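You operate a simulated robot arm through the tools that you are given. There is no shell and no other tool.

The job below is to be done with a simulated two-armed robot. You get a single attempt, and the scene is never put back.

JOB
Close down the air pump and swing the arm back to the wall.
Fine: pump off, bleed it to 0, then pump knob closed; arm knob closed.

Only the result counts: the job must be done as asked and must still hold three seconds after the hand-in. Knocking over, shifting, dropping, spilling or breaking anything else fails it.

ROBOT AND FRAMES
Two 7-joint arms with fingered hands on one trunk that stands fixed in place. Base frame: the origin is at the foot of the trunk, x ahead of it, y to its left, z up. Units: m, degrees, N and s.
The left shoulder is at [0.012, 0.162, 1.27], the right one opposite. Each reaches about 1.215 m from its shoulder. Payload 4 kg a hand.
The tool frame of a hand sits at the grasp point between the pads (the TCP): z along the fingers, y along the line on which they close. The tips reach 0.036 m beyond it. The gripper opens to 0.124 m; its body begins 0.042 m behind the TCP. The gripper is a hand of 4 fingers: y runs from the thumb to the fingers, the wrist lies at [-0.015, -0.099, -0.189] in the tool frame, and closing takes about 1.5 s.
Orientation is that of the tool frame in the base frame, as [roll, pitch, yaw] about the fixed x, y, z axes, in that order (R = Rz(yaw) Ry(pitch) Rx(roll)). With the fingers straight down and the wrist toward the robot, the tool's x, y and z point along [0, 1, 0], [1, 0, 0] and [0, 0, -1] of the base frame.

CONTROLS
- The arms move only by the tool arm_command. It takes "left_increments", "right_increments" or both (then of equal length, played together; a hand with none holds still); each is a list of rows, each an object (a shift or turn left out is 0, a gripper value left out holds the last) with "rotation": the turn, a rotation vector about the base's x, y, z in degrees, a list of three; "translation": the shift along the base's x, y, z in mm, a list of three. In form: [{"rotation": [ax, ay, az], "translation": [dx, dy, dz]}, ...]. A call has 1 to 20 rows; each row is the pose to reach, as a shift and turn from the pose commanded when the call began. "left_grip" and "right_grip" are, for a hand that has rows, the opening, from 0 (shut) to 1 (fully open), set as the call begins (left out, the last holds). Each row takes 0.2 s and may step no farther than 0.05 m and 8.6 degrees from the row before; otherwise, or with a gripper value out of range, the whole call is refused. A pose out of reach is approached as far as the arm can. The call stops where the force on the tool passes 40 N (or 10 N more than at its start, if that is more) or the arm is blocked; 0.2 s more then pass. The fingers move at their own pace (about 0.045 m/s each) and stop on an object; they squeeze with about 24 N. The grip force told is the motor's: it shows also when the fingers shut on nothing. Time passes only in rows, and 0.2 s behind the last, so rows that repeat a pose let the fingers close. The reply holds the time, the measured pose of the TCP, the force on the tool along the base axes, the opening and the grip force, in the units named above and with some noise, with the torque about the TCP (base axes, N m) and any sound that the robot's microphone picked up.
- Cameras (640 x 400 px; columns grow to the right, rows downward): "scene" is now at [0.0794, -0.0296, 1.5502]; the picture's right is [-0.46, -0.89, 0.00], its down [-0.11, 0.05, -0.99] and it looks along [0.88, -0.46, -0.12] (base axes); focal length 214 px, centre (320, 200). "left" rides on the left gripper at [-0.075, -0.086, -0.123] in its tool frame; the picture's right is [-0.70, -0.34, 0.63], its down [0.64, -0.68, 0.35] and it looks along [0.32, 0.65, 0.69] (tool axes); focal length 275 px, centre (320, 200). "right" rides on the right gripper at [0.075, -0.086, -0.123] in its tool frame; the picture's right is [-0.70, 0.34, -0.63], its down [-0.65, -0.68, 0.35] and it looks along [-0.31, 0.65, 0.69] (tool axes); focal length 275 px, centre (320, 200). There is no depth. A picture from a camera that has moved, and an enlarged one, comes with that camera's place and axes in the base frame and with its lens. The place of the scene camera against the robot may be out by one fixed shift of up to 0.025 m in any direction.
- camera(camera): a new picture of that camera. No time passes.
- raise_lower(by): moves the trunk up (or, below 0, down) by that many m; the arms and the scene camera ride with it, the base frame stays. It gives what a move gives, with no picture.
- curl_fingers(index, middle, ring, thumb_bend, thumb_turn, hand): sets how far each is bent, from 0 (flat) to 100 (curled in); at 30 the hand is open as for a grip, at 70 the pads meet at the TCP. One left out holds its place. A second passes; each finger stops where it meets its share of the squeeze, and holds until it gets a number again. A gripper value or a shape takes the hand back. It gives what a move gives, with no picture; readings hold the bend of each and the force on the fingers (four entries, about 0 where the hand has none), thumb and palm. thumb_turn goes from beside the hand (0) to across from the fingers (100), as for a grip.
- grasp_type(shape, hand): the hand has 4 fingers and takes this shape, open, in about a second: jaw (thumb against the fingers, like two jaws); tri (thumb and two fingers); tip (a fingertip pinch); poke (one finger out to press); point (the index stretched); flat (the hand flat); cup (the hand cupped); fist (a fist). The gripper value then closes the fingers along that shape, each until it touches; the sizes above hold for jaw. It gives what a move gives, with no picture.
- aim_head(pan, tilt): turns the head with the scene camera to pan (to the left, within 86 degrees either way) and tilt (down, from -29 to 69), counted from straight ahead of the robot (the tilt from the chest, where the trunk bows). It gives what a move gives.
- zoom(camera, box): a new picture of the part [left, top, right, bottom] of that camera's present view, enlarged. No time passes.
- close_job(): hands the job in; it is judged then, once.

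Places have to be worked out from the pictures, the camera data and where the tool is seen. Open the grippers and draw the arms clear of the work before you hand the job in, unless the task says otherwise.

The tools are called as a command line: name --argument value ..., lists and objects as JSON in quotes. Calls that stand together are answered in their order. arm_command: Moves the arms, as the interface text tells. Its arguments: {"type":"object","properties":{"left_increments":{"type":"array"},"left_grip":{"type":"number"},"right_increments":{"type":"array"},"right_grip":{"type":"number"}},"required":[]} The other tools are called the same way: raise_lower (by) moves the trunk up or down; grasp_type (shape, hand) gives the hand a shape; curl_fingers (index, middle, ring, thumb_bend, thumb_turn, hand) moves the fingers one by one; aim_head (pan, tilt) turns the head that bears the scene camera; camera (camera) takes a picture; zoom (camera, box) takes an enlarged picture of a part of a camera's view; close_job () hands the job in.

At the start:

```text
time: 0.0
left_ee_pos: [0.6228, -0.1106, 1.5902]
left_tool_rot: [180.0, -0.1, 90.1]
left_wrist_force: [0.5, 0.3, 0.5]
left_ft_torque: [0.02, -0.01, -0.01]
left_width: 0.1236
left_gripper_force: 0.0
left_shape: jaw
left_bend: [30.0, 30.0, 30.0, 30.0, 98.0]
left_finger forces: [0.1, 0.0, 0.0, 0.0, 0.0, 0.0]
right_ee_pos: [0.3982, -0.49, 1.5432]
right_tool_rot: [-180.0, 0.0, 90.0]
right_wrist_force: [0.9, 0.2, 0.2]
right_ft_torque: [0.0, -0.01, -0.01]
right_width: 0.1237
right_gripper_force: 0.0
right_shape: jaw
right_bend: [30.0, 30.0, 30.0, 30.0, 98.0]
right_finger forces: [0.0, 0.0, 0.1, 0.1, 0.1, 0.0]
trunk travel left (down, up): [-0.425, 0.053]
head pan, tilt (commanded): [-27.6, 6.8]
```

scene: 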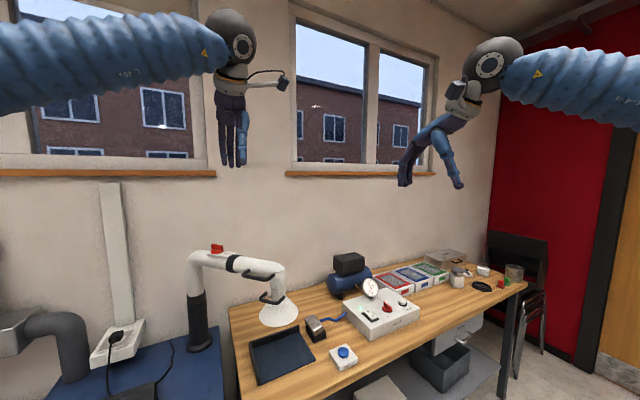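
right: 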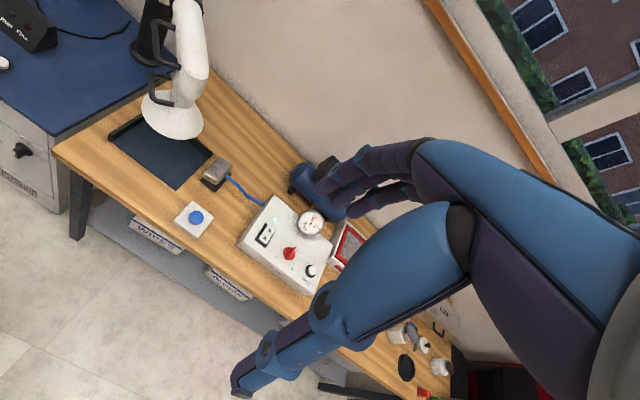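
left: 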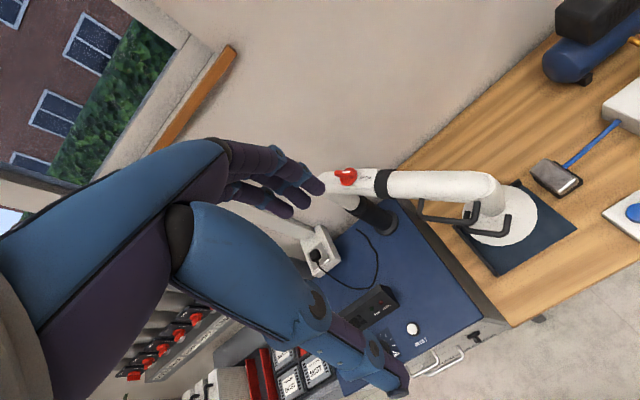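

I begin by looking closer at the pump box, the extraction arm and its red knob before any motion.

zoom --camera "scene" --box '[300, 230, 460, 370]'

zoom --camera "scene" --box '[160, 220, 320, 360]'

zoom --camera "right" --box '[220, 150, 380, 300]'

zoom --camera "left" --box '[280, 140, 580, 340]'

```text
2.86 times, centred on (380, 300) of scene
camera zoom: at [0.0794, -0.0296, 1.5502], right [-0.46, -0.89, 0.0], down [-0.11, 0.05, -0.99], along [0.88, -0.46, -0.12], focal length 613 px, centre (149, -86)
```

zoom: 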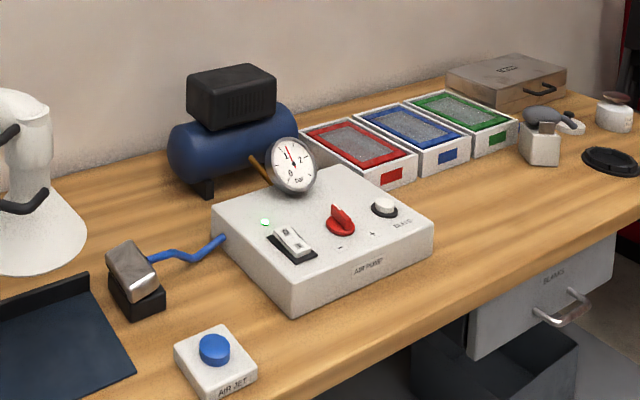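

```text
2.86 times, centred on (240, 290) of scene
camera zoom: at [0.0794, -0.0296, 1.5502], right [-0.46, -0.89, 0.0], down [-0.11, 0.05, -0.99], along [0.88, -0.46, -0.12], focal length 613 px, centre (549, -57)
```

zoom: 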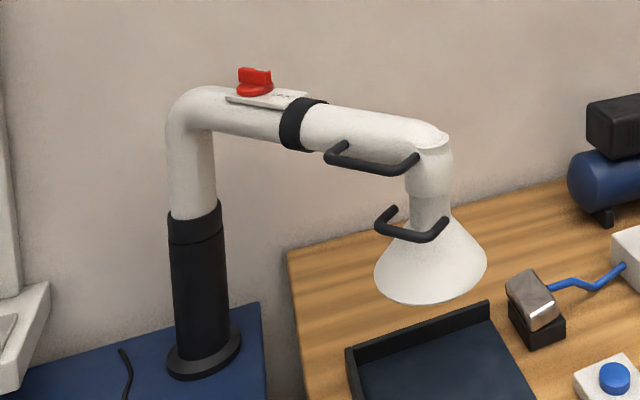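

```text
2.67 times, centred on (300, 225) of right
camera zoom: at [0.3134, -0.4167, 1.6652], right [0.34, -0.7, 0.63], down [-0.68, -0.65, -0.35], along [0.65, -0.31, -0.69], focal length 734 px, centre (373, 133)
```

zoom: 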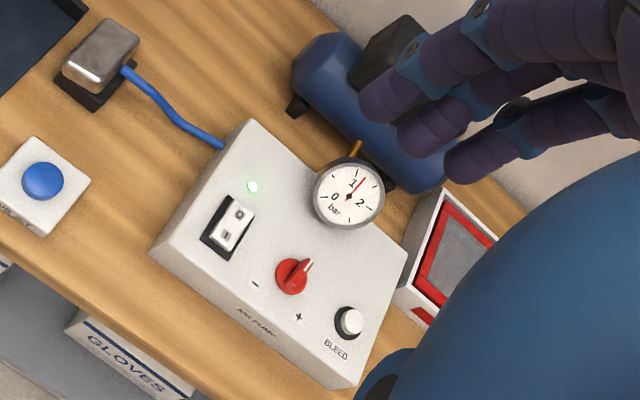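

```text
2.00 times, centred on (430, 240) of left
camera zoom: at [0.5368, -0.1851, 1.714], right [-0.34, -0.7, -0.63], down [-0.68, 0.64, -0.35], along [0.65, 0.32, -0.69], focal length 551 px, centre (100, 120)
```

zoom: 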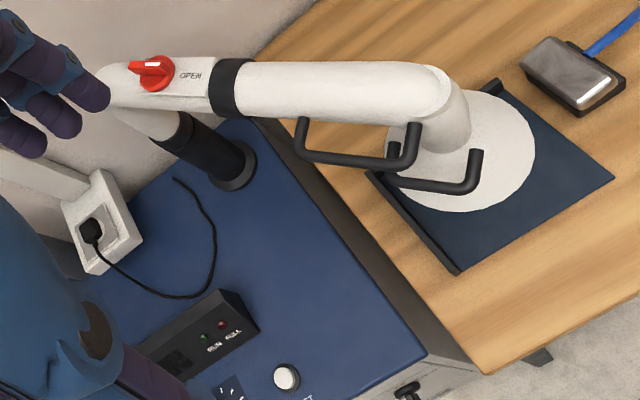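

The pump is on (green light, about 1.3 bar), and the box has a rocker, a red regulator knob with -/+ and a white bleed. The extraction arm stands about 45° off the wall with its knob labelled OPEN. I turn the head to see the rest of the surroundings around the arm.

aim_head --pan 5 --tilt 25

camera --camera "scene"

```text
time: 1.0
left_ee_pos: [0.6223, -0.1107, 1.5908]
left_tool_rot: [-180.0, 0.0, 90.1]
left_wrist_force: [-0.3, 0.2, 0.7]
left_ft_torque: [0.02, 0.01, 0.03]
left_width: 0.1233
left_gripper_force: 0.2
left_shape: jaw
left_bend: [30.0, 30.0, 30.0, 30.0, 98.0]
left_finger forces: [0.0, 0.1, 0.0, 0.0, 0.0, 0.0]
right_ee_pos: [0.3993, -0.4901, 1.5432]
right_tool_rot: [180.0, 0.1, 90.0]
right_wrist_force: [0.5, -0.4, 0.2]
right_ft_torque: [-0.01, -0.01, 0.01]
right_width: 0.1236
right_gripper_force: 0.0
right_shape: jaw
right_bend: [30.0, 30.0, 30.0, 30.0, 98.0]
right_finger forces: [0.1, 0.0, 0.0, 0.1, 0.1, 0.0]
trunk travel left (down, up): [-0.425, 0.053]
head pan, tilt (commanded): [5.0, 25.0]
```

```text
taken
camera scene: at [0.0892, 0.0211, 1.5206], right [0.09, -1.0, 0.0], down [-0.43, -0.04, -0.9], along [0.9, 0.08, -0.43], focal length 214 px, centre (320, 200)
```

scene: 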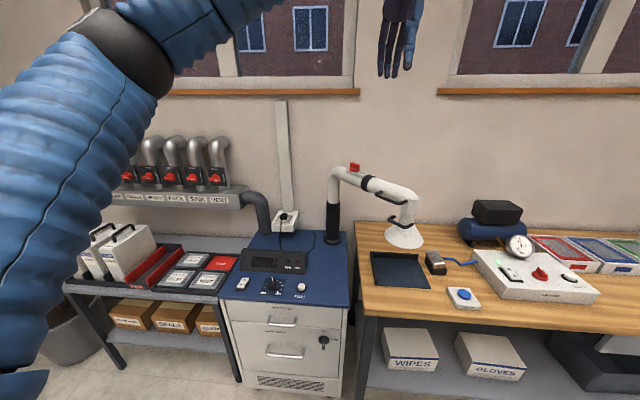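

There is also a manifold of red valves on the left wall with labels, so "arm knob" needs checking. I zoom into the labels and the cart.

zoom --camera "scene" --box '[100, 120, 260, 220]'

zoom --camera "scene" --box '[220, 200, 360, 310]'

zoom --camera "scene" --box '[310, 150, 440, 250]'

zoom --camera "scene" --box '[440, 190, 620, 320]'

```text
4.00 times, centred on (180, 170) of scene
camera zoom: at [0.0892, 0.0211, 1.5206], right [0.09, -1.0, 0.0], down [-0.43, -0.04, -0.9], along [0.9, 0.08, -0.43], focal length 858 px, centre (880, 320)
```

zoom: 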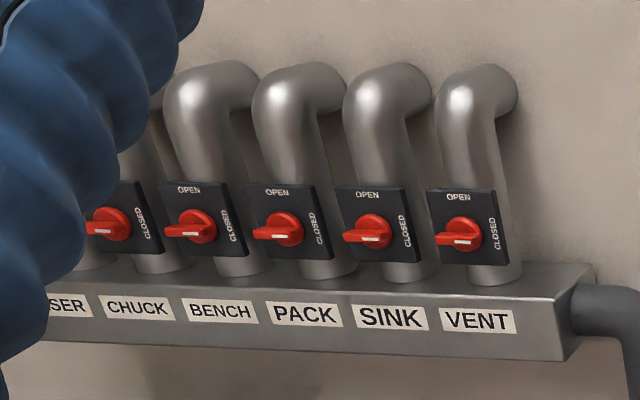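

```text
3.64 times, centred on (290, 255) of scene
camera zoom: at [0.0892, 0.0211, 1.5206], right [0.09, -1.0, 0.0], down [-0.43, -0.04, -0.9], along [0.9, 0.08, -0.43], focal length 780 px, centre (429, 0)
```

zoom: 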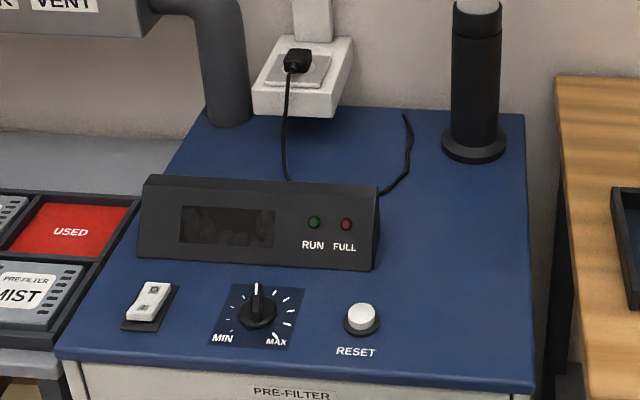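

```text
4.00 times, centred on (375, 200) of scene
camera zoom: at [0.0892, 0.0211, 1.5206], right [0.09, -1.0, 0.0], down [-0.43, -0.04, -0.9], along [0.9, 0.08, -0.43], focal length 858 px, centre (100, 200)
```

zoom: 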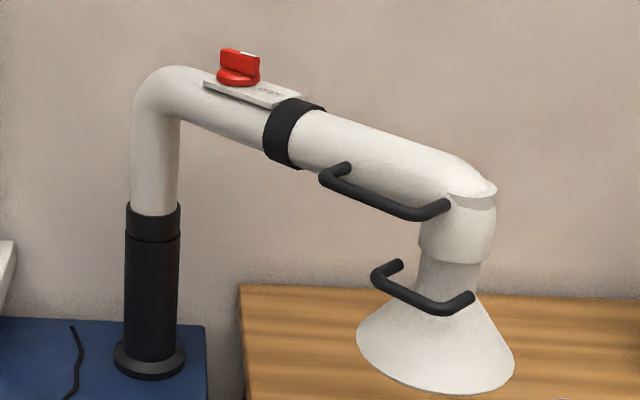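

```text
3.08 times, centred on (530, 255) of scene
camera zoom: at [0.0892, 0.0211, 1.5206], right [0.09, -1.0, 0.0], down [-0.43, -0.04, -0.9], along [0.9, 0.08, -0.43], focal length 660 px, centre (-326, 31)
```

zoom: 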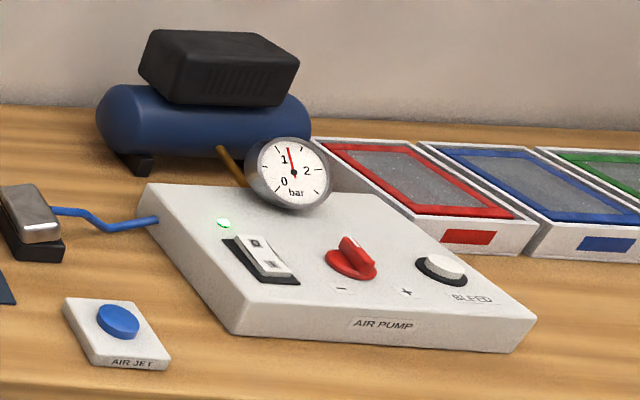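

All the manifold valves already read CLOSED and none belongs to the arm, so the arm knob is the red one on the extraction arm itself. I move the right hand closer over the pump box for a better look.

arm_command --right_increments '[{"translation": [25, -15, -38]}, {"translation": [50, -30, -75]}, {"translation": [75, -45, -112]}, {"translation": [100, -60, -150]}, {"translation": [125, -75, -187]}, {"translation": [150, -90, -225]}, {"translation": [175, -105, -262]}, {"translation": [200, -120, -300]}]'

camera --camera "right"

camera --camera "scene"

```text
time: 2.8
left_ee_pos: [0.6239, -0.1113, 1.5907]
left_tool_rot: [-179.9, 0.0, 90.0]
left_wrist_force: [-0.5, -0.6, -0.6]
left_ft_torque: [0.04, 0.05, 0.02]
left_width: 0.1236
left_gripper_force: 0.0
left_shape: jaw
left_bend: [30.0, 30.0, 30.0, 30.0, 98.0]
left_finger forces: [0.0, 0.0, 0.0, 0.0, 0.1, 0.1]
right_ee_pos: [0.6009, -0.612, 1.2406]
right_tool_rot: [-179.9, 0.0, 89.9]
right_wrist_force: [-0.2, 0.1, 0.2]
right_ft_torque: [0.0, -0.01, -0.01]
right_width: 0.1241
right_gripper_force: 0.1
right_shape: jaw
right_bend: [30.0, 30.0, 30.0, 30.0, 98.0]
right_finger forces: [0.0, 0.1, 0.0, 0.1, 0.0, 0.0]
trunk travel left (down, up): [-0.425, 0.053]
head pan, tilt (commanded): [5.0, 25.0]
```

```text
taken
camera right: at [0.5148, -0.5378, 1.3624], right [0.34, -0.7, 0.63], down [-0.68, -0.65, -0.35], along [0.65, -0.32, -0.69], focal length 275 px, centre (320, 200)
```

right: 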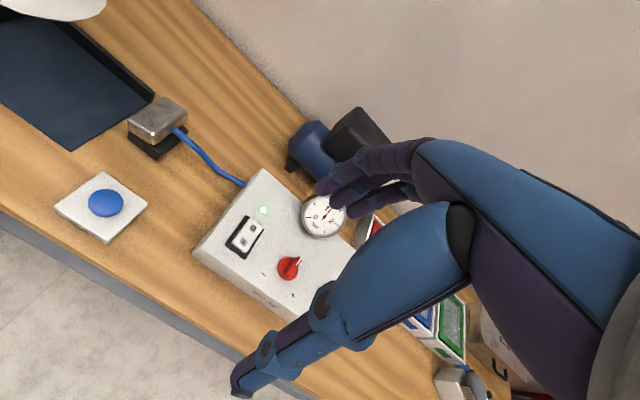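

```text
taken
camera scene: at [0.0902, 0.0211, 1.5204], right [0.09, -1.0, 0.0], down [-0.43, -0.04, -0.9], along [0.9, 0.08, -0.43], focal length 214 px, centre (320, 200)
```

scene: 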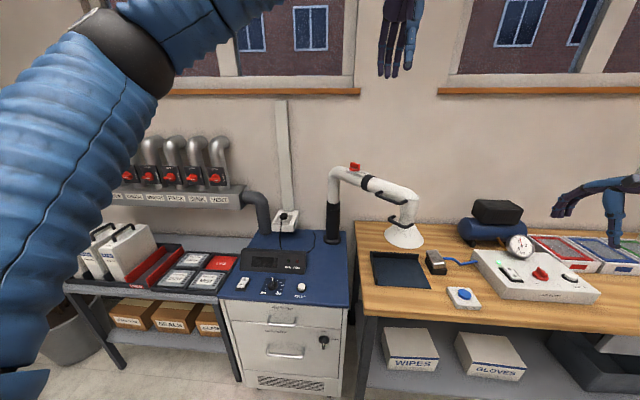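

Most of the pump panel is visible, but I need a sideways baseline to triangulate. I take close zooms here, then shift the right hand sideways along -y.

zoom --camera "right" --box '[180, 150, 360, 320]'

arm_command --right_increments '[{"translation": [0, -45, 0]}, {"translation": [0, -90, 0]}, {"translation": [0, -135, 0]}, {"translation": [0, -180, 0]}, {"translation": [0, -225, 0]}, {"translation": [0, -260, 0]}]'

camera --camera "right"

zoom --camera "right" --box '[80, 50, 320, 230]'

```text
2.35 times, centred on (270, 235) of right
camera zoom: at [0.5148, -0.5378, 1.3624], right [0.34, -0.7, 0.63], down [-0.68, -0.65, -0.35], along [0.65, -0.32, -0.69], focal length 648 px, centre (438, 118)
```

zoom: 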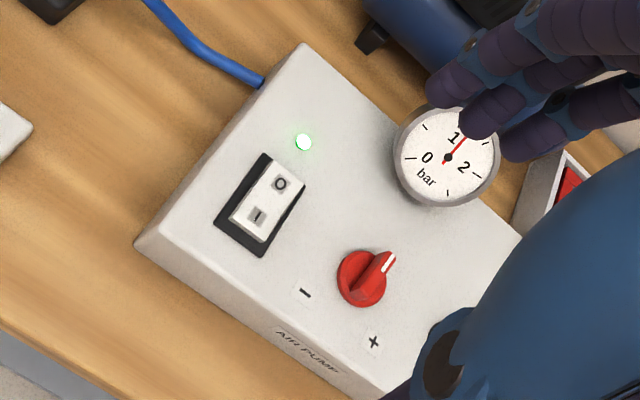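

```text
time: 4.2
left_ee_pos: [0.6267, -0.116, 1.5887]
left_tool_rot: [-179.8, -0.2, 90.0]
left_wrist_force: [0.4, -0.9, -0.6]
left_ft_torque: [0.01, 0.03, -0.04]
left_width: 0.1237
left_gripper_force: 0.1
left_shape: jaw
left_bend: [30.0, 30.0, 30.0, 30.0, 98.0]
left_finger forces: [0.0, 0.1, 0.1, 0.1, 0.0, 0.0]
right_ee_pos: [0.5921, -0.7517, 1.2095]
right_tool_rot: [-177.8, 0.1, 88.3]
right_wrist_force: [0.2, -0.4, 4.8]
right_ft_torque: [-0.02, 0.1, 0.0]
right_width: 0.124
right_gripper_force: 0.2
right_shape: jaw
right_bend: [30.0, 30.0, 30.0, 30.0, 98.0]
right_finger forces: [0.0, 0.0, 0.0, 0.0, 0.0, 0.0]
right hand out of reach, approached as far as the arm can: row 3, 4, 5, 6
trunk travel left (down, up): [-0.425, 0.053]
head pan, tilt (commanded): [5.0, 25.0]
```

```text
taken
camera right: at [0.5131, -0.6754, 1.335], right [0.34, -0.71, 0.62], down [-0.71, -0.62, -0.32], along [0.61, -0.34, -0.72], focal length 275 px, centre (320, 200)
```

right: 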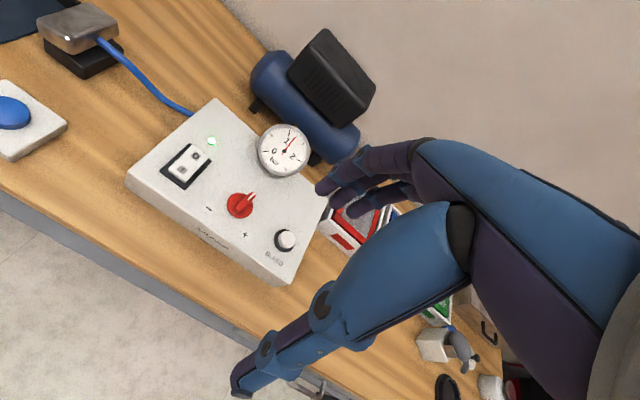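

```text
2.22 times, centred on (200, 140) of right
camera zoom: at [0.5131, -0.6754, 1.335], right [0.34, -0.71, 0.62], down [-0.71, -0.62, -0.32], along [0.61, -0.34, -0.72], focal length 612 px, centre (587, 333)
```

zoom: 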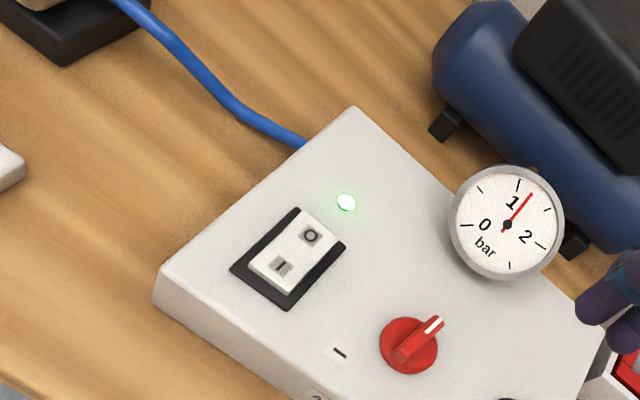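

From two views the panel top sits at z≈0.92: rocker ≈[0.736,-0.641], knob ≈[0.737,-0.739], bleed ≈[0.735,-0.838], with the O half of the rocker toward the wall. The arm hit a limit at this yaw, so I come back in y while yawing the hand right, and set the poke shape.

arm_command --right_increments '[{"translation": [0, 40, 0], "rotation": [0, 0, -7]}, {"translation": [0, 80, 0], "rotation": [0, 0, -14]}, {"translation": [0, 120, 0], "rotation": [0, 0, -21]}, {"translation": [0, 120, 0], "rotation": [0, 0, -28]}, {"translation": [0, 120, 0], "rotation": [0, 0, -35]}]'

grasp_type --shape "poke" --hand "right"

aim_head --pan -40 --tilt 25

camera --camera "scene"

camera --camera "right"

```text
time: 5.4
left_ee_pos: [0.6222, -0.111, 1.5907]
left_tool_rot: [179.9, 0.0, 90.0]
left_wrist_force: [0.0, 0.3, 0.0]
left_ft_torque: [-0.01, -0.02, 0.04]
left_width: 0.1234
left_gripper_force: 0.1
left_shape: jaw
left_bend: [30.0, 30.0, 30.0, 30.0, 98.0]
left_finger forces: [0.0, 0.0, 0.0, 0.0, 0.0, 0.0]
right_ee_pos: [0.5887, -0.6269, 1.2345]
right_tool_rot: [180.0, 0.0, 54.9]
right_wrist_force: [-0.1, -0.3, -0.1]
right_ft_torque: [0.0, 0.02, 0.0]
right_width: 0.1237
right_gripper_force: 0.0
right_shape: jaw
right_bend: [30.0, 30.0, 30.0, 30.0, 98.0]
right_finger forces: [0.1, 0.1, 0.0, 0.0, 0.0, 0.0]
trunk travel left (down, up): [-0.425, 0.053]
head pan, tilt (commanded): [5.0, 25.0]
```

```text
time: 6.3
left_ee_pos: [0.6222, -0.1119, 1.5914]
left_tool_rot: [-180.0, 0.0, 90.0]
left_wrist_force: [0.6, -0.2, -0.5]
left_ft_torque: [0.02, -0.02, 0.0]
left_width: 0.1236
left_gripper_force: 0.0
left_shape: jaw
left_bend: [30.0, 30.0, 30.0, 30.0, 98.0]
left_finger forces: [0.0, 0.0, 0.0, 0.0, 0.0, 0.0]
right_ee_pos: [0.5894, -0.6266, 1.2328]
right_tool_rot: [179.9, 0.1, 55.1]
right_wrist_force: [0.3, -0.7, 0.0]
right_ft_torque: [0.0, 0.0, -0.01]
right_width: 0.0
right_gripper_force: 0.1
right_shape: poke
right_bend: [70.0, 70.0, 99.0, 0.0, 100.0]
right_finger forces: [0.0, 0.1, 0.0, 0.0, 0.0, 0.1]
trunk travel left (down, up): [-0.425, 0.053]
head pan, tilt (commanded): [5.0, 25.0]
```

```text
time: 7.4
left_ee_pos: [0.623, -0.111, 1.5913]
left_tool_rot: [179.9, 0.0, 90.0]
left_wrist_force: [-0.6, 0.4, -0.6]
left_ft_torque: [-0.02, 0.0, -0.01]
left_width: 0.1239
left_gripper_force: 0.1
left_shape: jaw
left_bend: [30.0, 30.0, 30.0, 30.0, 98.0]
left_finger forces: [0.1, 0.0, 0.0, 0.0, 0.1, 0.0]
right_ee_pos: [0.5882, -0.6261, 1.234]
right_tool_rot: [-179.9, 0.0, 55.1]
right_wrist_force: [-0.3, -0.3, 0.5]
right_ft_torque: [0.01, -0.01, 0.0]
right_width: 0.0001
right_gripper_force: 0.0
right_shape: poke
right_bend: [70.0, 70.0, 99.0, 0.0, 100.0]
right_finger forces: [0.0, 0.0, 0.0, 0.0, 0.0, 0.1]
trunk travel left (down, up): [-0.425, 0.053]
head pan, tilt (commanded): [-40.0, 25.0]
```

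```text
taken
camera scene: at [0.0682, -0.046, 1.5207], right [-0.64, -0.77, 0.0], down [-0.33, 0.27, -0.9], along [0.69, -0.58, -0.43], focal length 214 px, centre (320, 200)
```

scene: 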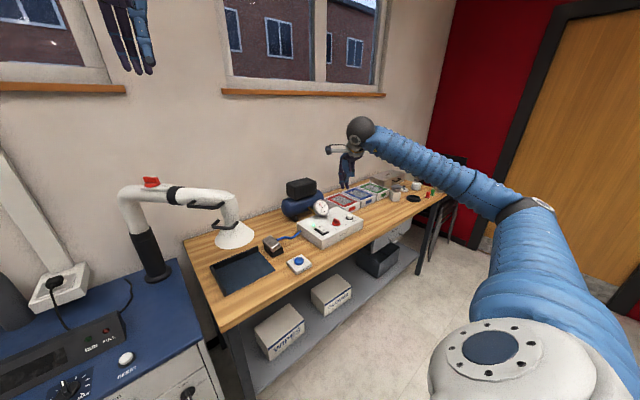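

```text
taken
camera right: at [0.562, -0.517, 1.3556], right [-0.12, -0.76, 0.63], down [-0.93, -0.14, -0.35], along [0.35, -0.63, -0.69], focal length 275 px, centre (320, 200)
```

right: 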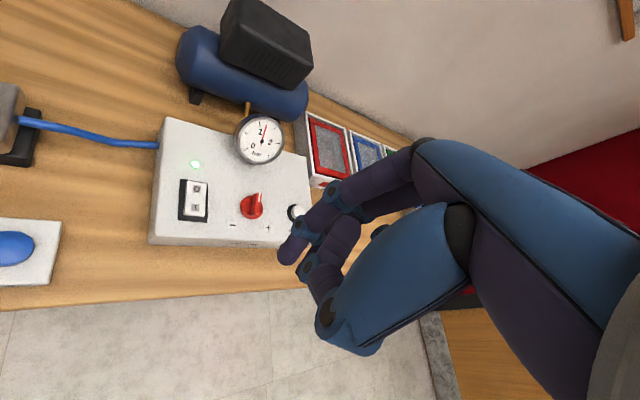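

The poke shape reads bends [70,70,99,0,100]; I need to see which fingertip leads, so I zoom in on the hand from both cameras.

zoom --camera "scene" --box '[310, 110, 390, 200]'

zoom --camera "right" --box '[240, 120, 480, 380]'

```text
4.44 times, centred on (350, 155) of scene
camera zoom: at [0.0682, -0.046, 1.5207], right [-0.64, -0.77, 0.0], down [-0.33, 0.27, -0.9], along [0.69, -0.58, -0.43], focal length 953 px, centre (187, 400)
```

zoom: 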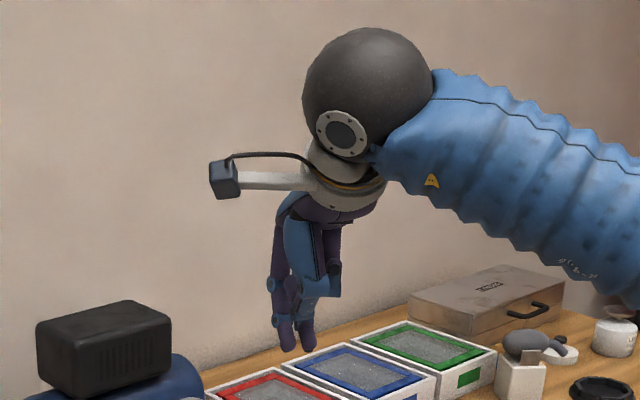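

```text
1.54 times, centred on (360, 250) of right
camera zoom: at [0.562, -0.517, 1.3556], right [-0.12, -0.76, 0.63], down [-0.93, -0.14, -0.35], along [0.35, -0.63, -0.69], focal length 424 px, centre (258, 123)
```

zoom: 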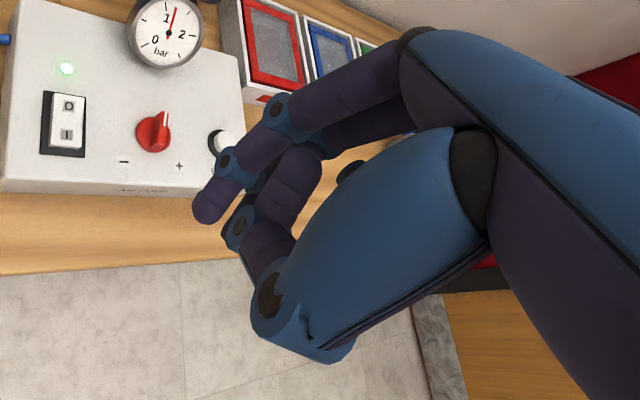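

The leading fingertip lies about 0.03 m beyond the TCP, but two digits seem to point down. I curl the middle and ring fully to see which digit is which.

curl_fingers --hand "right" --middle 100 --ring 100

zoom --camera "right" --box '[240, 120, 480, 380]'

zoom --camera "scene" --box '[310, 110, 390, 200]'

```text
time: 8.4
left_ee_pos: [0.623, -0.111, 1.59]
left_tool_rot: [-180.0, 0.1, 90.0]
left_wrist_force: [0.5, -0.2, 0.8]
left_ft_torque: [0.0, 0.03, 0.02]
left_width: 0.1238
left_gripper_force: 0.0
left_shape: jaw
left_bend: [30.0, 30.0, 30.0, 30.0, 98.0]
left_finger forces: [0.0, 0.0, 0.1, 0.1, 0.0, 0.0]
right_ee_pos: [0.5889, -0.6258, 1.2338]
right_tool_rot: [-179.9, 0.0, 54.9]
right_wrist_force: [-0.4, -0.1, 0.8]
right_ft_torque: [-0.02, -0.03, 0.02]
right_width: 0.0374
right_gripper_force: 0.0
right_shape: fingers
right_bend: [70.0, 100.0, 100.0, 0.0, 100.0]
right_finger forces: [0.1, 0.0, 0.0, 0.0, 0.0, 0.0]
trunk travel left (down, up): [-0.425, 0.053]
head pan, tilt (commanded): [-40.0, 25.0]
```

```text
1.54 times, centred on (360, 250) of right
camera zoom: at [0.562, -0.517, 1.3556], right [-0.12, -0.76, 0.63], down [-0.93, -0.14, -0.35], along [0.35, -0.63, -0.69], focal length 424 px, centre (258, 123)
```

zoom: 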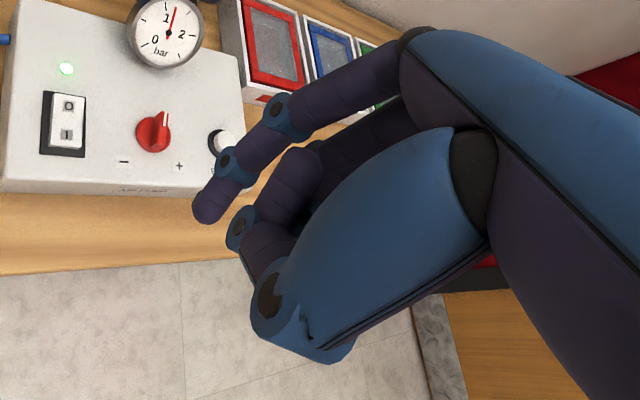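

```text
4.44 times, centred on (350, 155) of scene
camera zoom: at [0.0681, -0.0461, 1.5207], right [-0.64, -0.77, 0.0], down [-0.33, 0.27, -0.9], along [0.69, -0.58, -0.43], focal length 953 px, centre (187, 400)
```

zoom: 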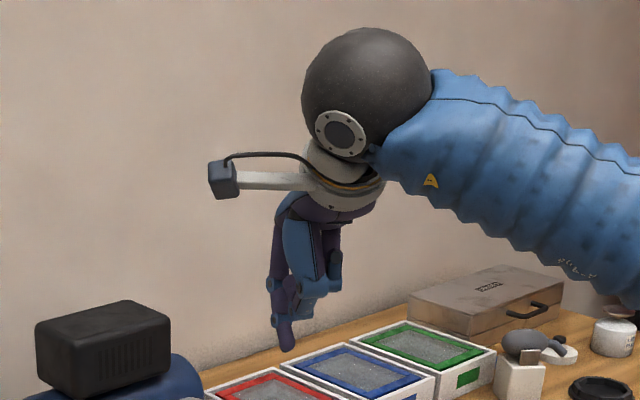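

Now only the index sticks out, with its tip at about tool [0.009, 0, 0.036]. The O label is at about [0.760,-0.644], so I bring the fingertip roughly 7 cm above it and check.

arm_command --right_increments '[{"translation": [28, -4, -33]}, {"translation": [56, -8, -66]}, {"translation": [84, -12, -99]}, {"translation": [112, -16, -132]}, {"translation": [140, -20, -165]}, {"translation": [164, -24, -194]}]'

camera --camera "right"

zoom --camera "scene" --box '[270, 130, 430, 260]'

```text
time: 9.8
left_ee_pos: [0.6224, -0.1114, 1.5892]
left_tool_rot: [-179.8, 0.0, 89.9]
left_wrist_force: [0.1, -0.3, -0.8]
left_ft_torque: [-0.01, -0.02, 0.01]
left_width: 0.1235
left_gripper_force: 0.1
left_shape: jaw
left_bend: [30.0, 30.0, 30.0, 30.0, 98.0]
left_finger forces: [0.1, 0.1, 0.0, 0.0, 0.0, 0.0]
right_ee_pos: [0.7515, -0.6522, 1.0363]
right_tool_rot: [180.0, 0.0, 55.1]
right_wrist_force: [-0.5, -0.3, -0.5]
right_ft_torque: [0.01, 0.0, -0.04]
right_width: 0.0377
right_gripper_force: 0.1
right_shape: fingers
right_bend: [70.0, 100.0, 100.0, 0.0, 100.0]
right_finger forces: [0.0, 0.1, 0.0, 0.0, 0.1, 0.0]
trunk travel left (down, up): [-0.425, 0.053]
head pan, tilt (commanded): [-40.0, 25.0]
```

```text
taken
camera right: at [0.7251, -0.5418, 1.1585], right [-0.12, -0.76, 0.63], down [-0.93, -0.14, -0.35], along [0.35, -0.63, -0.69], focal length 275 px, centre (320, 200)
```

right: 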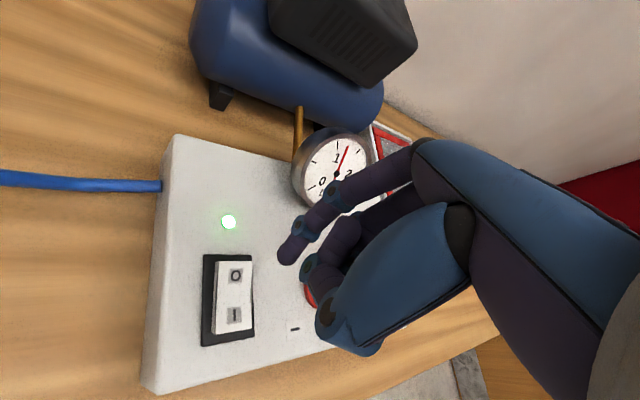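

```text
3.08 times, centred on (350, 195) of scene
camera zoom: at [0.0693, -0.0463, 1.5206], right [-0.64, -0.77, 0.01], down [-0.33, 0.27, -0.9], along [0.69, -0.58, -0.43], focal length 660 px, centre (228, 215)
```

zoom: 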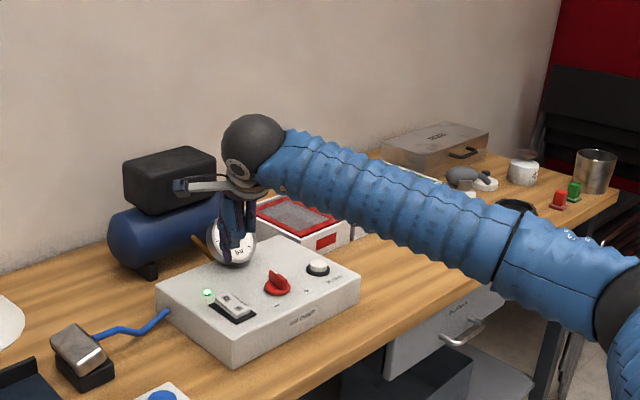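

The fingertip is right above the O label at about 7 cm. I go down 60 mm first, then look.

arm_command --right_increments '[{"translation": [0, 0, -25]}, {"translation": [0, 0, -45]}, {"translation": [0, 0, -55]}, {"translation": [0, 0, -60]}]'

camera --camera "right"

```text
time: 10.8
left_ee_pos: [0.6227, -0.1107, 1.5903]
left_tool_rot: [-180.0, 0.1, 90.0]
left_wrist_force: [0.3, -1.7, 0.5]
left_ft_torque: [-0.01, 0.02, -0.03]
left_width: 0.1238
left_gripper_force: 0.1
left_shape: jaw
left_bend: [30.0, 30.0, 30.0, 30.0, 98.0]
left_finger forces: [0.0, 0.0, 0.0, 0.1, 0.0, 0.1]
right_ee_pos: [0.7521, -0.6489, 0.9795]
right_tool_rot: [-179.9, 0.0, 55.0]
right_wrist_force: [0.3, 1.0, -0.8]
right_ft_torque: [-0.04, 0.0, 0.01]
right_width: 0.0374
right_gripper_force: 0.0
right_shape: fingers
right_bend: [70.0, 100.0, 100.0, 0.0, 100.0]
right_finger forces: [0.1, 0.0, 0.1, 0.1, 0.0, 0.0]
trunk travel left (down, up): [-0.425, 0.053]
head pan, tilt (commanded): [-40.0, 25.0]
```

```text
taken
camera right: at [0.7249, -0.5398, 1.1012], right [-0.12, -0.76, 0.63], down [-0.93, -0.14, -0.35], along [0.35, -0.63, -0.69], focal length 275 px, centre (320, 200)
```

right: 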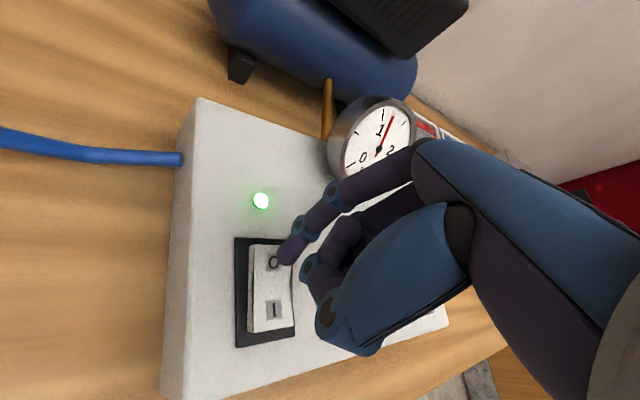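

The O label converges on the fingertip in the picture; about 1 cm is left. I press down in small steps.

arm_command --right_increments '[{"translation": [0, 0, -4]}, {"translation": [0, 0, -8]}, {"translation": [0, 0, -12]}, {"translation": [0, 0, -15]}, {"translation": [0, 0, -18]}, {"translation": [0, 0, -20]}]'

camera --camera "right"

```text
time: 12.0
left_ee_pos: [0.6205, -0.1111, 1.5894]
left_tool_rot: [180.0, 0.0, 90.1]
left_wrist_force: [0.2, -0.4, 0.5]
left_ft_torque: [0.0, -0.02, -0.01]
left_width: 0.1238
left_gripper_force: 0.2
left_shape: jaw
left_bend: [30.0, 30.0, 30.0, 30.0, 98.0]
left_finger forces: [0.1, 0.0, 0.1, 0.1, 0.0, 0.0]
right_ee_pos: [0.7541, -0.6506, 0.9695]
right_tool_rot: [179.4, -0.5, 55.0]
right_wrist_force: [4.7, 3.5, 15.8]
right_ft_torque: [0.22, -0.17, -0.01]
right_width: 0.0357
right_gripper_force: 7.8
right_shape: fingers
right_bend: [70.0, 100.0, 100.0, 0.0, 100.0]
right_finger forces: [16.5, 0.0, 0.0, 0.0, 0.1, 0.0]
trunk travel left (down, up): [-0.425, 0.053]
head pan, tilt (commanded): [-40.0, 25.0]
stopped in row 5 (right hand): the force on the tool passed its limit at 43 N (the readings are from after the stop); the commanded pose is now the measured one
```

```text
taken
camera right: at [0.7258, -0.5406, 1.0915], right [-0.13, -0.76, 0.63], down [-0.92, -0.14, -0.36], along [0.36, -0.63, -0.69], focal length 275 px, centre (320, 200)
```

right: 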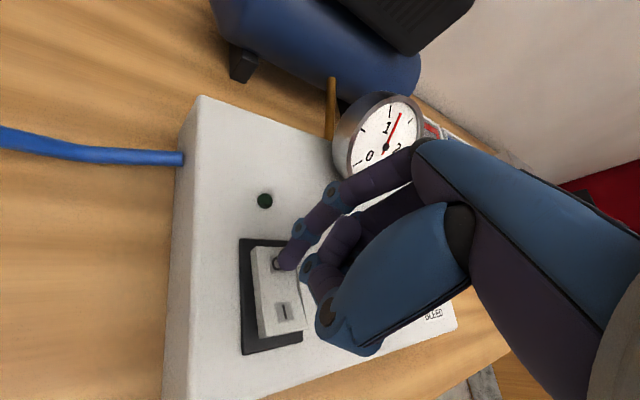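

The LED went dark and the rocker is pressed to O: the pump is off. I lift and move over the bleed button at about [0.736,-0.836].

arm_command --right_increments '[{"translation": [0, 0, 35]}, {"translation": [0, 0, 70]}, {"translation": [0, 0, 100]}, {"translation": [-6, -48, 100]}, {"translation": [-12, -96, 100]}, {"translation": [-18, -144, 100]}, {"translation": [-23, -192, 100]}]'

camera --camera "right"

zoom --camera "scene" --box '[270, 130, 430, 260]'

```text
time: 13.6
left_ee_pos: [0.6223, -0.1117, 1.591]
left_tool_rot: [-180.0, -0.1, 90.0]
left_wrist_force: [-0.2, -0.2, -0.8]
left_ft_torque: [0.0, 0.0, 0.01]
left_width: 0.1239
left_gripper_force: 0.0
left_shape: jaw
left_bend: [30.0, 30.0, 30.0, 30.0, 98.0]
left_finger forces: [0.0, 0.0, 0.0, 0.0, 0.0, 0.1]
right_ee_pos: [0.7309, -0.8453, 1.0643]
right_tool_rot: [179.6, -0.3, 55.0]
right_wrist_force: [-0.3, -1.3, -0.3]
right_ft_torque: [0.04, -0.01, 0.0]
right_width: 0.0372
right_gripper_force: 0.1
right_shape: fingers
right_bend: [70.0, 100.0, 100.0, 0.0, 100.0]
right_finger forces: [0.1, 0.0, 0.0, 0.0, 0.0, 0.0]
trunk travel left (down, up): [-0.425, 0.053]
head pan, tilt (commanded): [-40.0, 25.0]
```

```text
taken
camera right: at [0.7028, -0.7355, 1.1867], right [-0.13, -0.76, 0.63], down [-0.92, -0.14, -0.35], along [0.36, -0.63, -0.69], focal length 275 px, centre (320, 200)
```

right: 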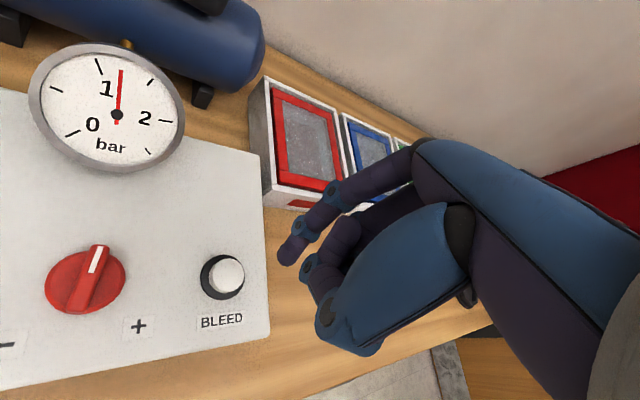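

```text
3.08 times, centred on (350, 195) of scene
camera zoom: at [0.0682, -0.047, 1.5206], right [-0.64, -0.77, 0.0], down [-0.33, 0.27, -0.9], along [0.69, -0.58, -0.43], focal length 660 px, centre (228, 215)
```

zoom: 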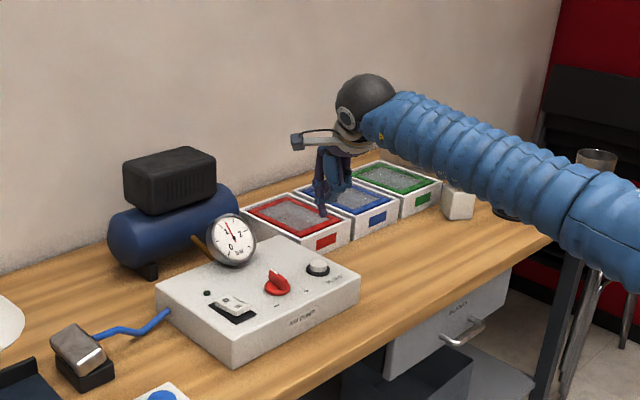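

The gauge still reads about 1.25 bar; the bleed button centre works out at about [0.741,-0.838]. I descend to just above it.

arm_command --right_increments '[{"translation": [5, 0, -25]}, {"translation": [5, 0, -50]}, {"translation": [5, 0, -68]}]'

camera --camera "right"

```text
time: 14.4
left_ee_pos: [0.6233, -0.1109, 1.5911]
left_tool_rot: [-179.8, 0.0, 90.0]
left_wrist_force: [0.2, 0.1, -0.7]
left_ft_torque: [0.04, -0.03, -0.01]
left_width: 0.1236
left_gripper_force: 0.0
left_shape: jaw
left_bend: [30.0, 30.0, 30.0, 30.0, 98.0]
left_finger forces: [0.0, 0.0, 0.0, 0.0, 0.1, 0.0]
right_ee_pos: [0.7362, -0.8448, 0.9984]
right_tool_rot: [179.6, -0.3, 54.9]
right_wrist_force: [-0.2, -0.2, -0.2]
right_ft_torque: [-0.03, 0.05, 0.0]
right_width: 0.0372
right_gripper_force: 0.1
right_shape: fingers
right_bend: [70.0, 100.0, 100.0, 0.0, 100.0]
right_finger forces: [0.1, 0.1, 0.0, 0.0, 0.1, 0.0]
trunk travel left (down, up): [-0.425, 0.053]
head pan, tilt (commanded): [-40.0, 25.0]
```

```text
taken
camera right: at [0.7073, -0.7351, 1.1204], right [-0.13, -0.76, 0.63], down [-0.93, -0.14, -0.35], along [0.36, -0.63, -0.69], focal length 275 px, centre (320, 200)
```

right: 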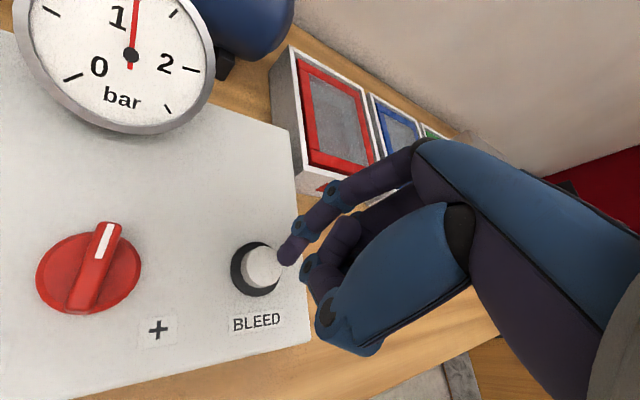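

The fingertip is slightly to the -y side of the button centre, so I shift 4 mm in +y and press down gradually.

arm_command --right_increments '[{"translation": [0, 4, -6]}, {"translation": [0, 4, -11]}, {"translation": [0, 4, -15]}, {"translation": [0, 4, -18]}]'

camera --camera "right"

```text
time: 15.4
left_ee_pos: [0.622, -0.1107, 1.5912]
left_tool_rot: [180.0, 0.0, 90.0]
left_wrist_force: [-0.6, -0.9, -0.3]
left_ft_torque: [-0.02, 0.02, -0.03]
left_width: 0.1235
left_gripper_force: 0.0
left_shape: jaw
left_bend: [30.0, 30.0, 30.0, 30.0, 98.0]
left_finger forces: [0.0, 0.1, 0.1, 0.1, 0.0, 0.0]
right_ee_pos: [0.7352, -0.841, 0.9808]
right_tool_rot: [179.6, -0.2, 55.0]
right_wrist_force: [-0.1, 0.1, 0.0]
right_ft_torque: [-0.04, 0.0, 0.0]
right_width: 0.0372
right_gripper_force: 0.1
right_shape: fingers
right_bend: [70.0, 100.0, 100.0, 0.0, 100.0]
right_finger forces: [0.0, 0.0, 0.0, 0.0, 0.0, 0.1]
trunk travel left (down, up): [-0.425, 0.053]
head pan, tilt (commanded): [-40.0, 25.0]
```

```text
taken
camera right: at [0.7075, -0.7301, 1.1026], right [-0.13, -0.76, 0.63], down [-0.93, -0.14, -0.35], along [0.36, -0.63, -0.69], focal length 275 px, centre (320, 200)
```

right: 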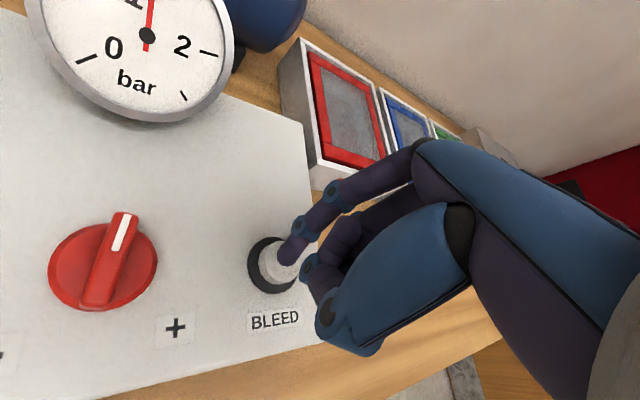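

The fingertip now covers the button with no contact force yet. I continue down in 3 mm steps.

arm_command --right_increments '[{"translation": [-2, 0, -3]}, {"translation": [-2, 0, -6]}, {"translation": [-2, 0, -9]}, {"translation": [-2, 0, -12]}]'

camera --camera "right"

zoom --camera "scene" --box '[290, 170, 370, 240]'

```text
time: 16.4
left_ee_pos: [0.6232, -0.1103, 1.5918]
left_tool_rot: [180.0, 0.0, 90.1]
left_wrist_force: [0.1, 0.4, 0.9]
left_ft_torque: [-0.03, -0.01, 0.01]
left_width: 0.1234
left_gripper_force: 0.0
left_shape: jaw
left_bend: [30.0, 30.0, 30.0, 30.0, 98.0]
left_finger forces: [0.0, 0.1, 0.0, 0.1, 0.0, 0.0]
right_ee_pos: [0.7328, -0.839, 0.97]
right_tool_rot: [179.6, -0.3, 55.0]
right_wrist_force: [0.2, -0.1, 3.0]
right_ft_torque: [0.02, -0.05, 0.01]
right_width: 0.0373
right_gripper_force: 1.4
right_shape: fingers
right_bend: [70.0, 100.0, 100.0, 0.0, 100.0]
right_finger forces: [2.9, 0.0, 0.0, 0.0, 0.0, 0.0]
trunk travel left (down, up): [-0.425, 0.053]
head pan, tilt (commanded): [-40.0, 25.0]
heard: click
```

```text
taken
camera right: at [0.7052, -0.7294, 1.0911], right [-0.13, -0.76, 0.63], down [-0.93, -0.14, -0.35], along [0.36, -0.63, -0.69], focal length 275 px, centre (320, 200)
```

right: 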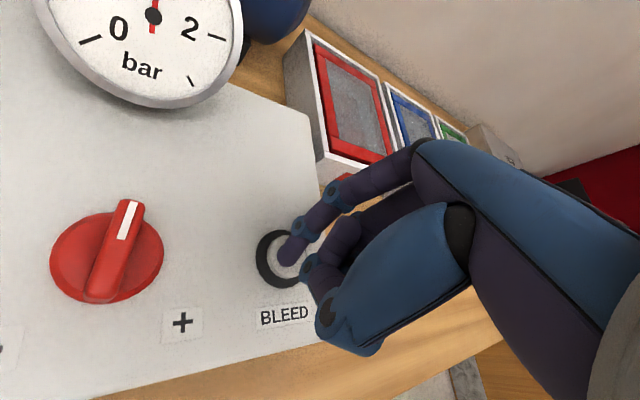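

```text
5.71 times, centred on (330, 205) of scene
camera zoom: at [0.068, -0.0459, 1.5207], right [-0.64, -0.77, 0.0], down [-0.33, 0.27, -0.9], along [0.69, -0.58, -0.43], focal length 1226 px, centre (263, 171)
```

zoom: 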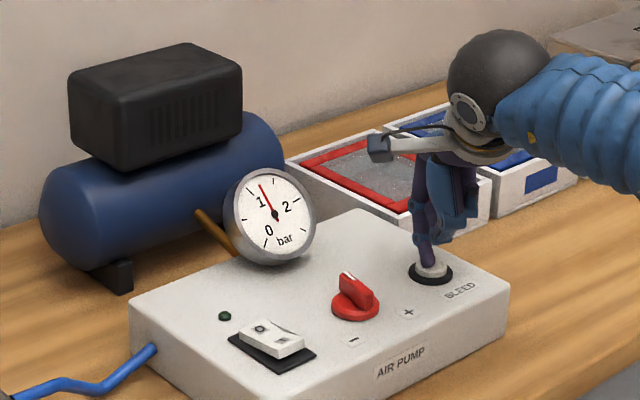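

A click was heard and I'm holding the button at 3 N. I press 2 mm further and hold for 4 s, then read the gauge.

arm_command --right_increments '[{"translation": [0, 0, -2]}, {"translation": [0, 0, -2]}, {"translation": [0, 0, -2]}, {"translation": [0, 0, -2]}, {"translation": [0, 0, -2]}, {"translation": [0, 0, -2]}, {"translation": [0, 0, -2]}, {"translation": [0, 0, -2]}, {"translation": [0, 0, -2]}, {"translation": [0, 0, -2]}, {"translation": [0, 0, -2]}, {"translation": [0, 0, -2]}, {"translation": [0, 0, -2]}, {"translation": [0, 0, -2]}, {"translation": [0, 0, -2]}, {"translation": [0, 0, -2]}, {"translation": [0, 0, -2]}, {"translation": [0, 0, -2]}, {"translation": [0, 0, -2]}, {"translation": [0, 0, -2]}]'

zoom --camera "scene" --box '[290, 170, 370, 240]'

```text
time: 20.6
left_ee_pos: [0.6223, -0.1106, 1.5912]
left_tool_rot: [180.0, 0.0, 90.0]
left_wrist_force: [0.2, -0.1, -0.4]
left_ft_torque: [0.03, 0.0, 0.03]
left_width: 0.1238
left_gripper_force: 0.0
left_shape: jaw
left_bend: [30.0, 30.0, 30.0, 30.0, 98.0]
left_finger forces: [0.0, 0.0, 0.0, 0.0, 0.0, 0.0]
right_ee_pos: [0.7335, -0.8381, 0.967]
right_tool_rot: [179.6, -0.3, 55.1]
right_wrist_force: [1.4, -1.4, 5.4]
right_ft_torque: [-0.01, -0.08, -0.01]
right_width: 0.0366
right_gripper_force: 2.7
right_shape: fingers
right_bend: [70.0, 100.0, 100.0, 0.0, 100.0]
right_finger forces: [6.2, 0.1, 0.0, 0.0, 0.0, 0.0]
trunk travel left (down, up): [-0.425, 0.053]
head pan, tilt (commanded): [-40.0, 25.0]
```

```text
5.71 times, centred on (330, 205) of scene
camera zoom: at [0.0678, -0.0456, 1.5207], right [-0.64, -0.77, 0.01], down [-0.33, 0.27, -0.9], along [0.69, -0.58, -0.43], focal length 1226 px, centre (263, 171)
```

zoom: 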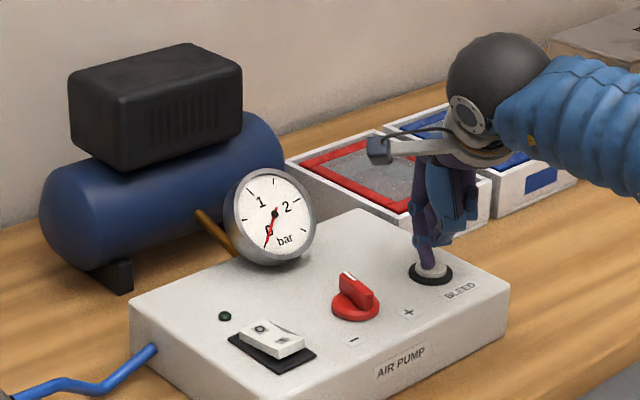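

The needle has dropped to about the 0 mark. I keep holding another 2 s and zoom closely on the gauge.

arm_command --right_increments '[{"translation": [0, 0, 0]}, {"translation": [0, 0, 0]}, {"translation": [0, 0, 0]}, {"translation": [0, 0, 0]}, {"translation": [0, 0, 0]}, {"translation": [0, 0, 0]}, {"translation": [0, 0, 0]}, {"translation": [0, 0, 0]}, {"translation": [0, 0, 0]}, {"translation": [0, 0, 0]}]'

zoom --camera "scene" --box '[310, 184, 340, 208]'

camera --camera "right"

```text
time: 22.8
left_ee_pos: [0.6218, -0.11, 1.5903]
left_tool_rot: [180.0, 0.0, 90.1]
left_wrist_force: [0.2, 0.3, 0.0]
left_ft_torque: [-0.01, 0.02, -0.02]
left_width: 0.1239
left_gripper_force: 0.1
left_shape: jaw
left_bend: [30.0, 30.0, 30.0, 30.0, 98.0]
left_finger forces: [0.0, 0.0, 0.0, 0.0, 0.0, 0.1]
right_ee_pos: [0.7332, -0.8392, 0.9674]
right_tool_rot: [179.7, -0.3, 55.0]
right_wrist_force: [1.9, 0.2, 6.3]
right_ft_torque: [0.01, -0.08, 0.0]
right_width: 0.037
right_gripper_force: 2.8
right_shape: fingers
right_bend: [70.0, 100.0, 100.0, 0.0, 100.0]
right_finger forces: [6.2, 0.0, 0.0, 0.0, 0.0, 0.1]
trunk travel left (down, up): [-0.425, 0.053]
head pan, tilt (commanded): [-40.0, 25.0]
```

```text
16.00 times, centred on (325, 196) of scene
camera zoom: at [0.0678, -0.0456, 1.5207], right [-0.64, -0.77, 0.01], down [-0.33, 0.27, -0.9], along [0.69, -0.58, -0.43], focal length 3432 px, centre (240, 264)
```

zoom: 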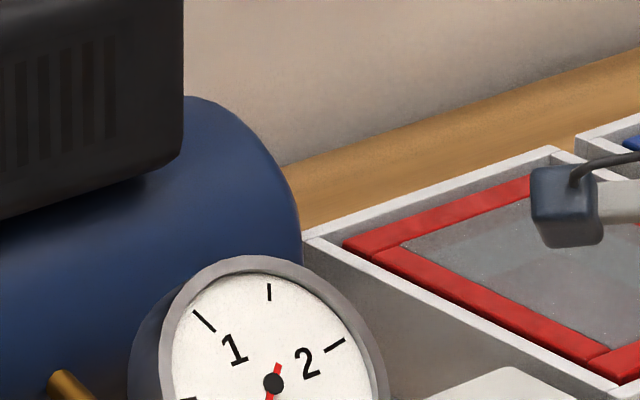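

```text
taken
camera right: at [0.7051, -0.729, 1.089], right [-0.13, -0.76, 0.63], down [-0.93, -0.14, -0.35], along [0.36, -0.63, -0.69], focal length 275 px, centre (320, 200)
```

right: 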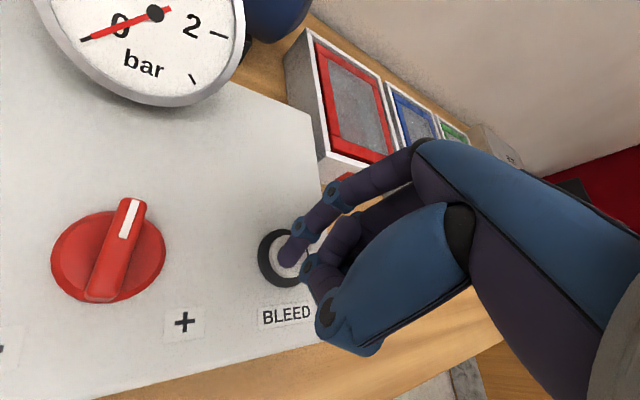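

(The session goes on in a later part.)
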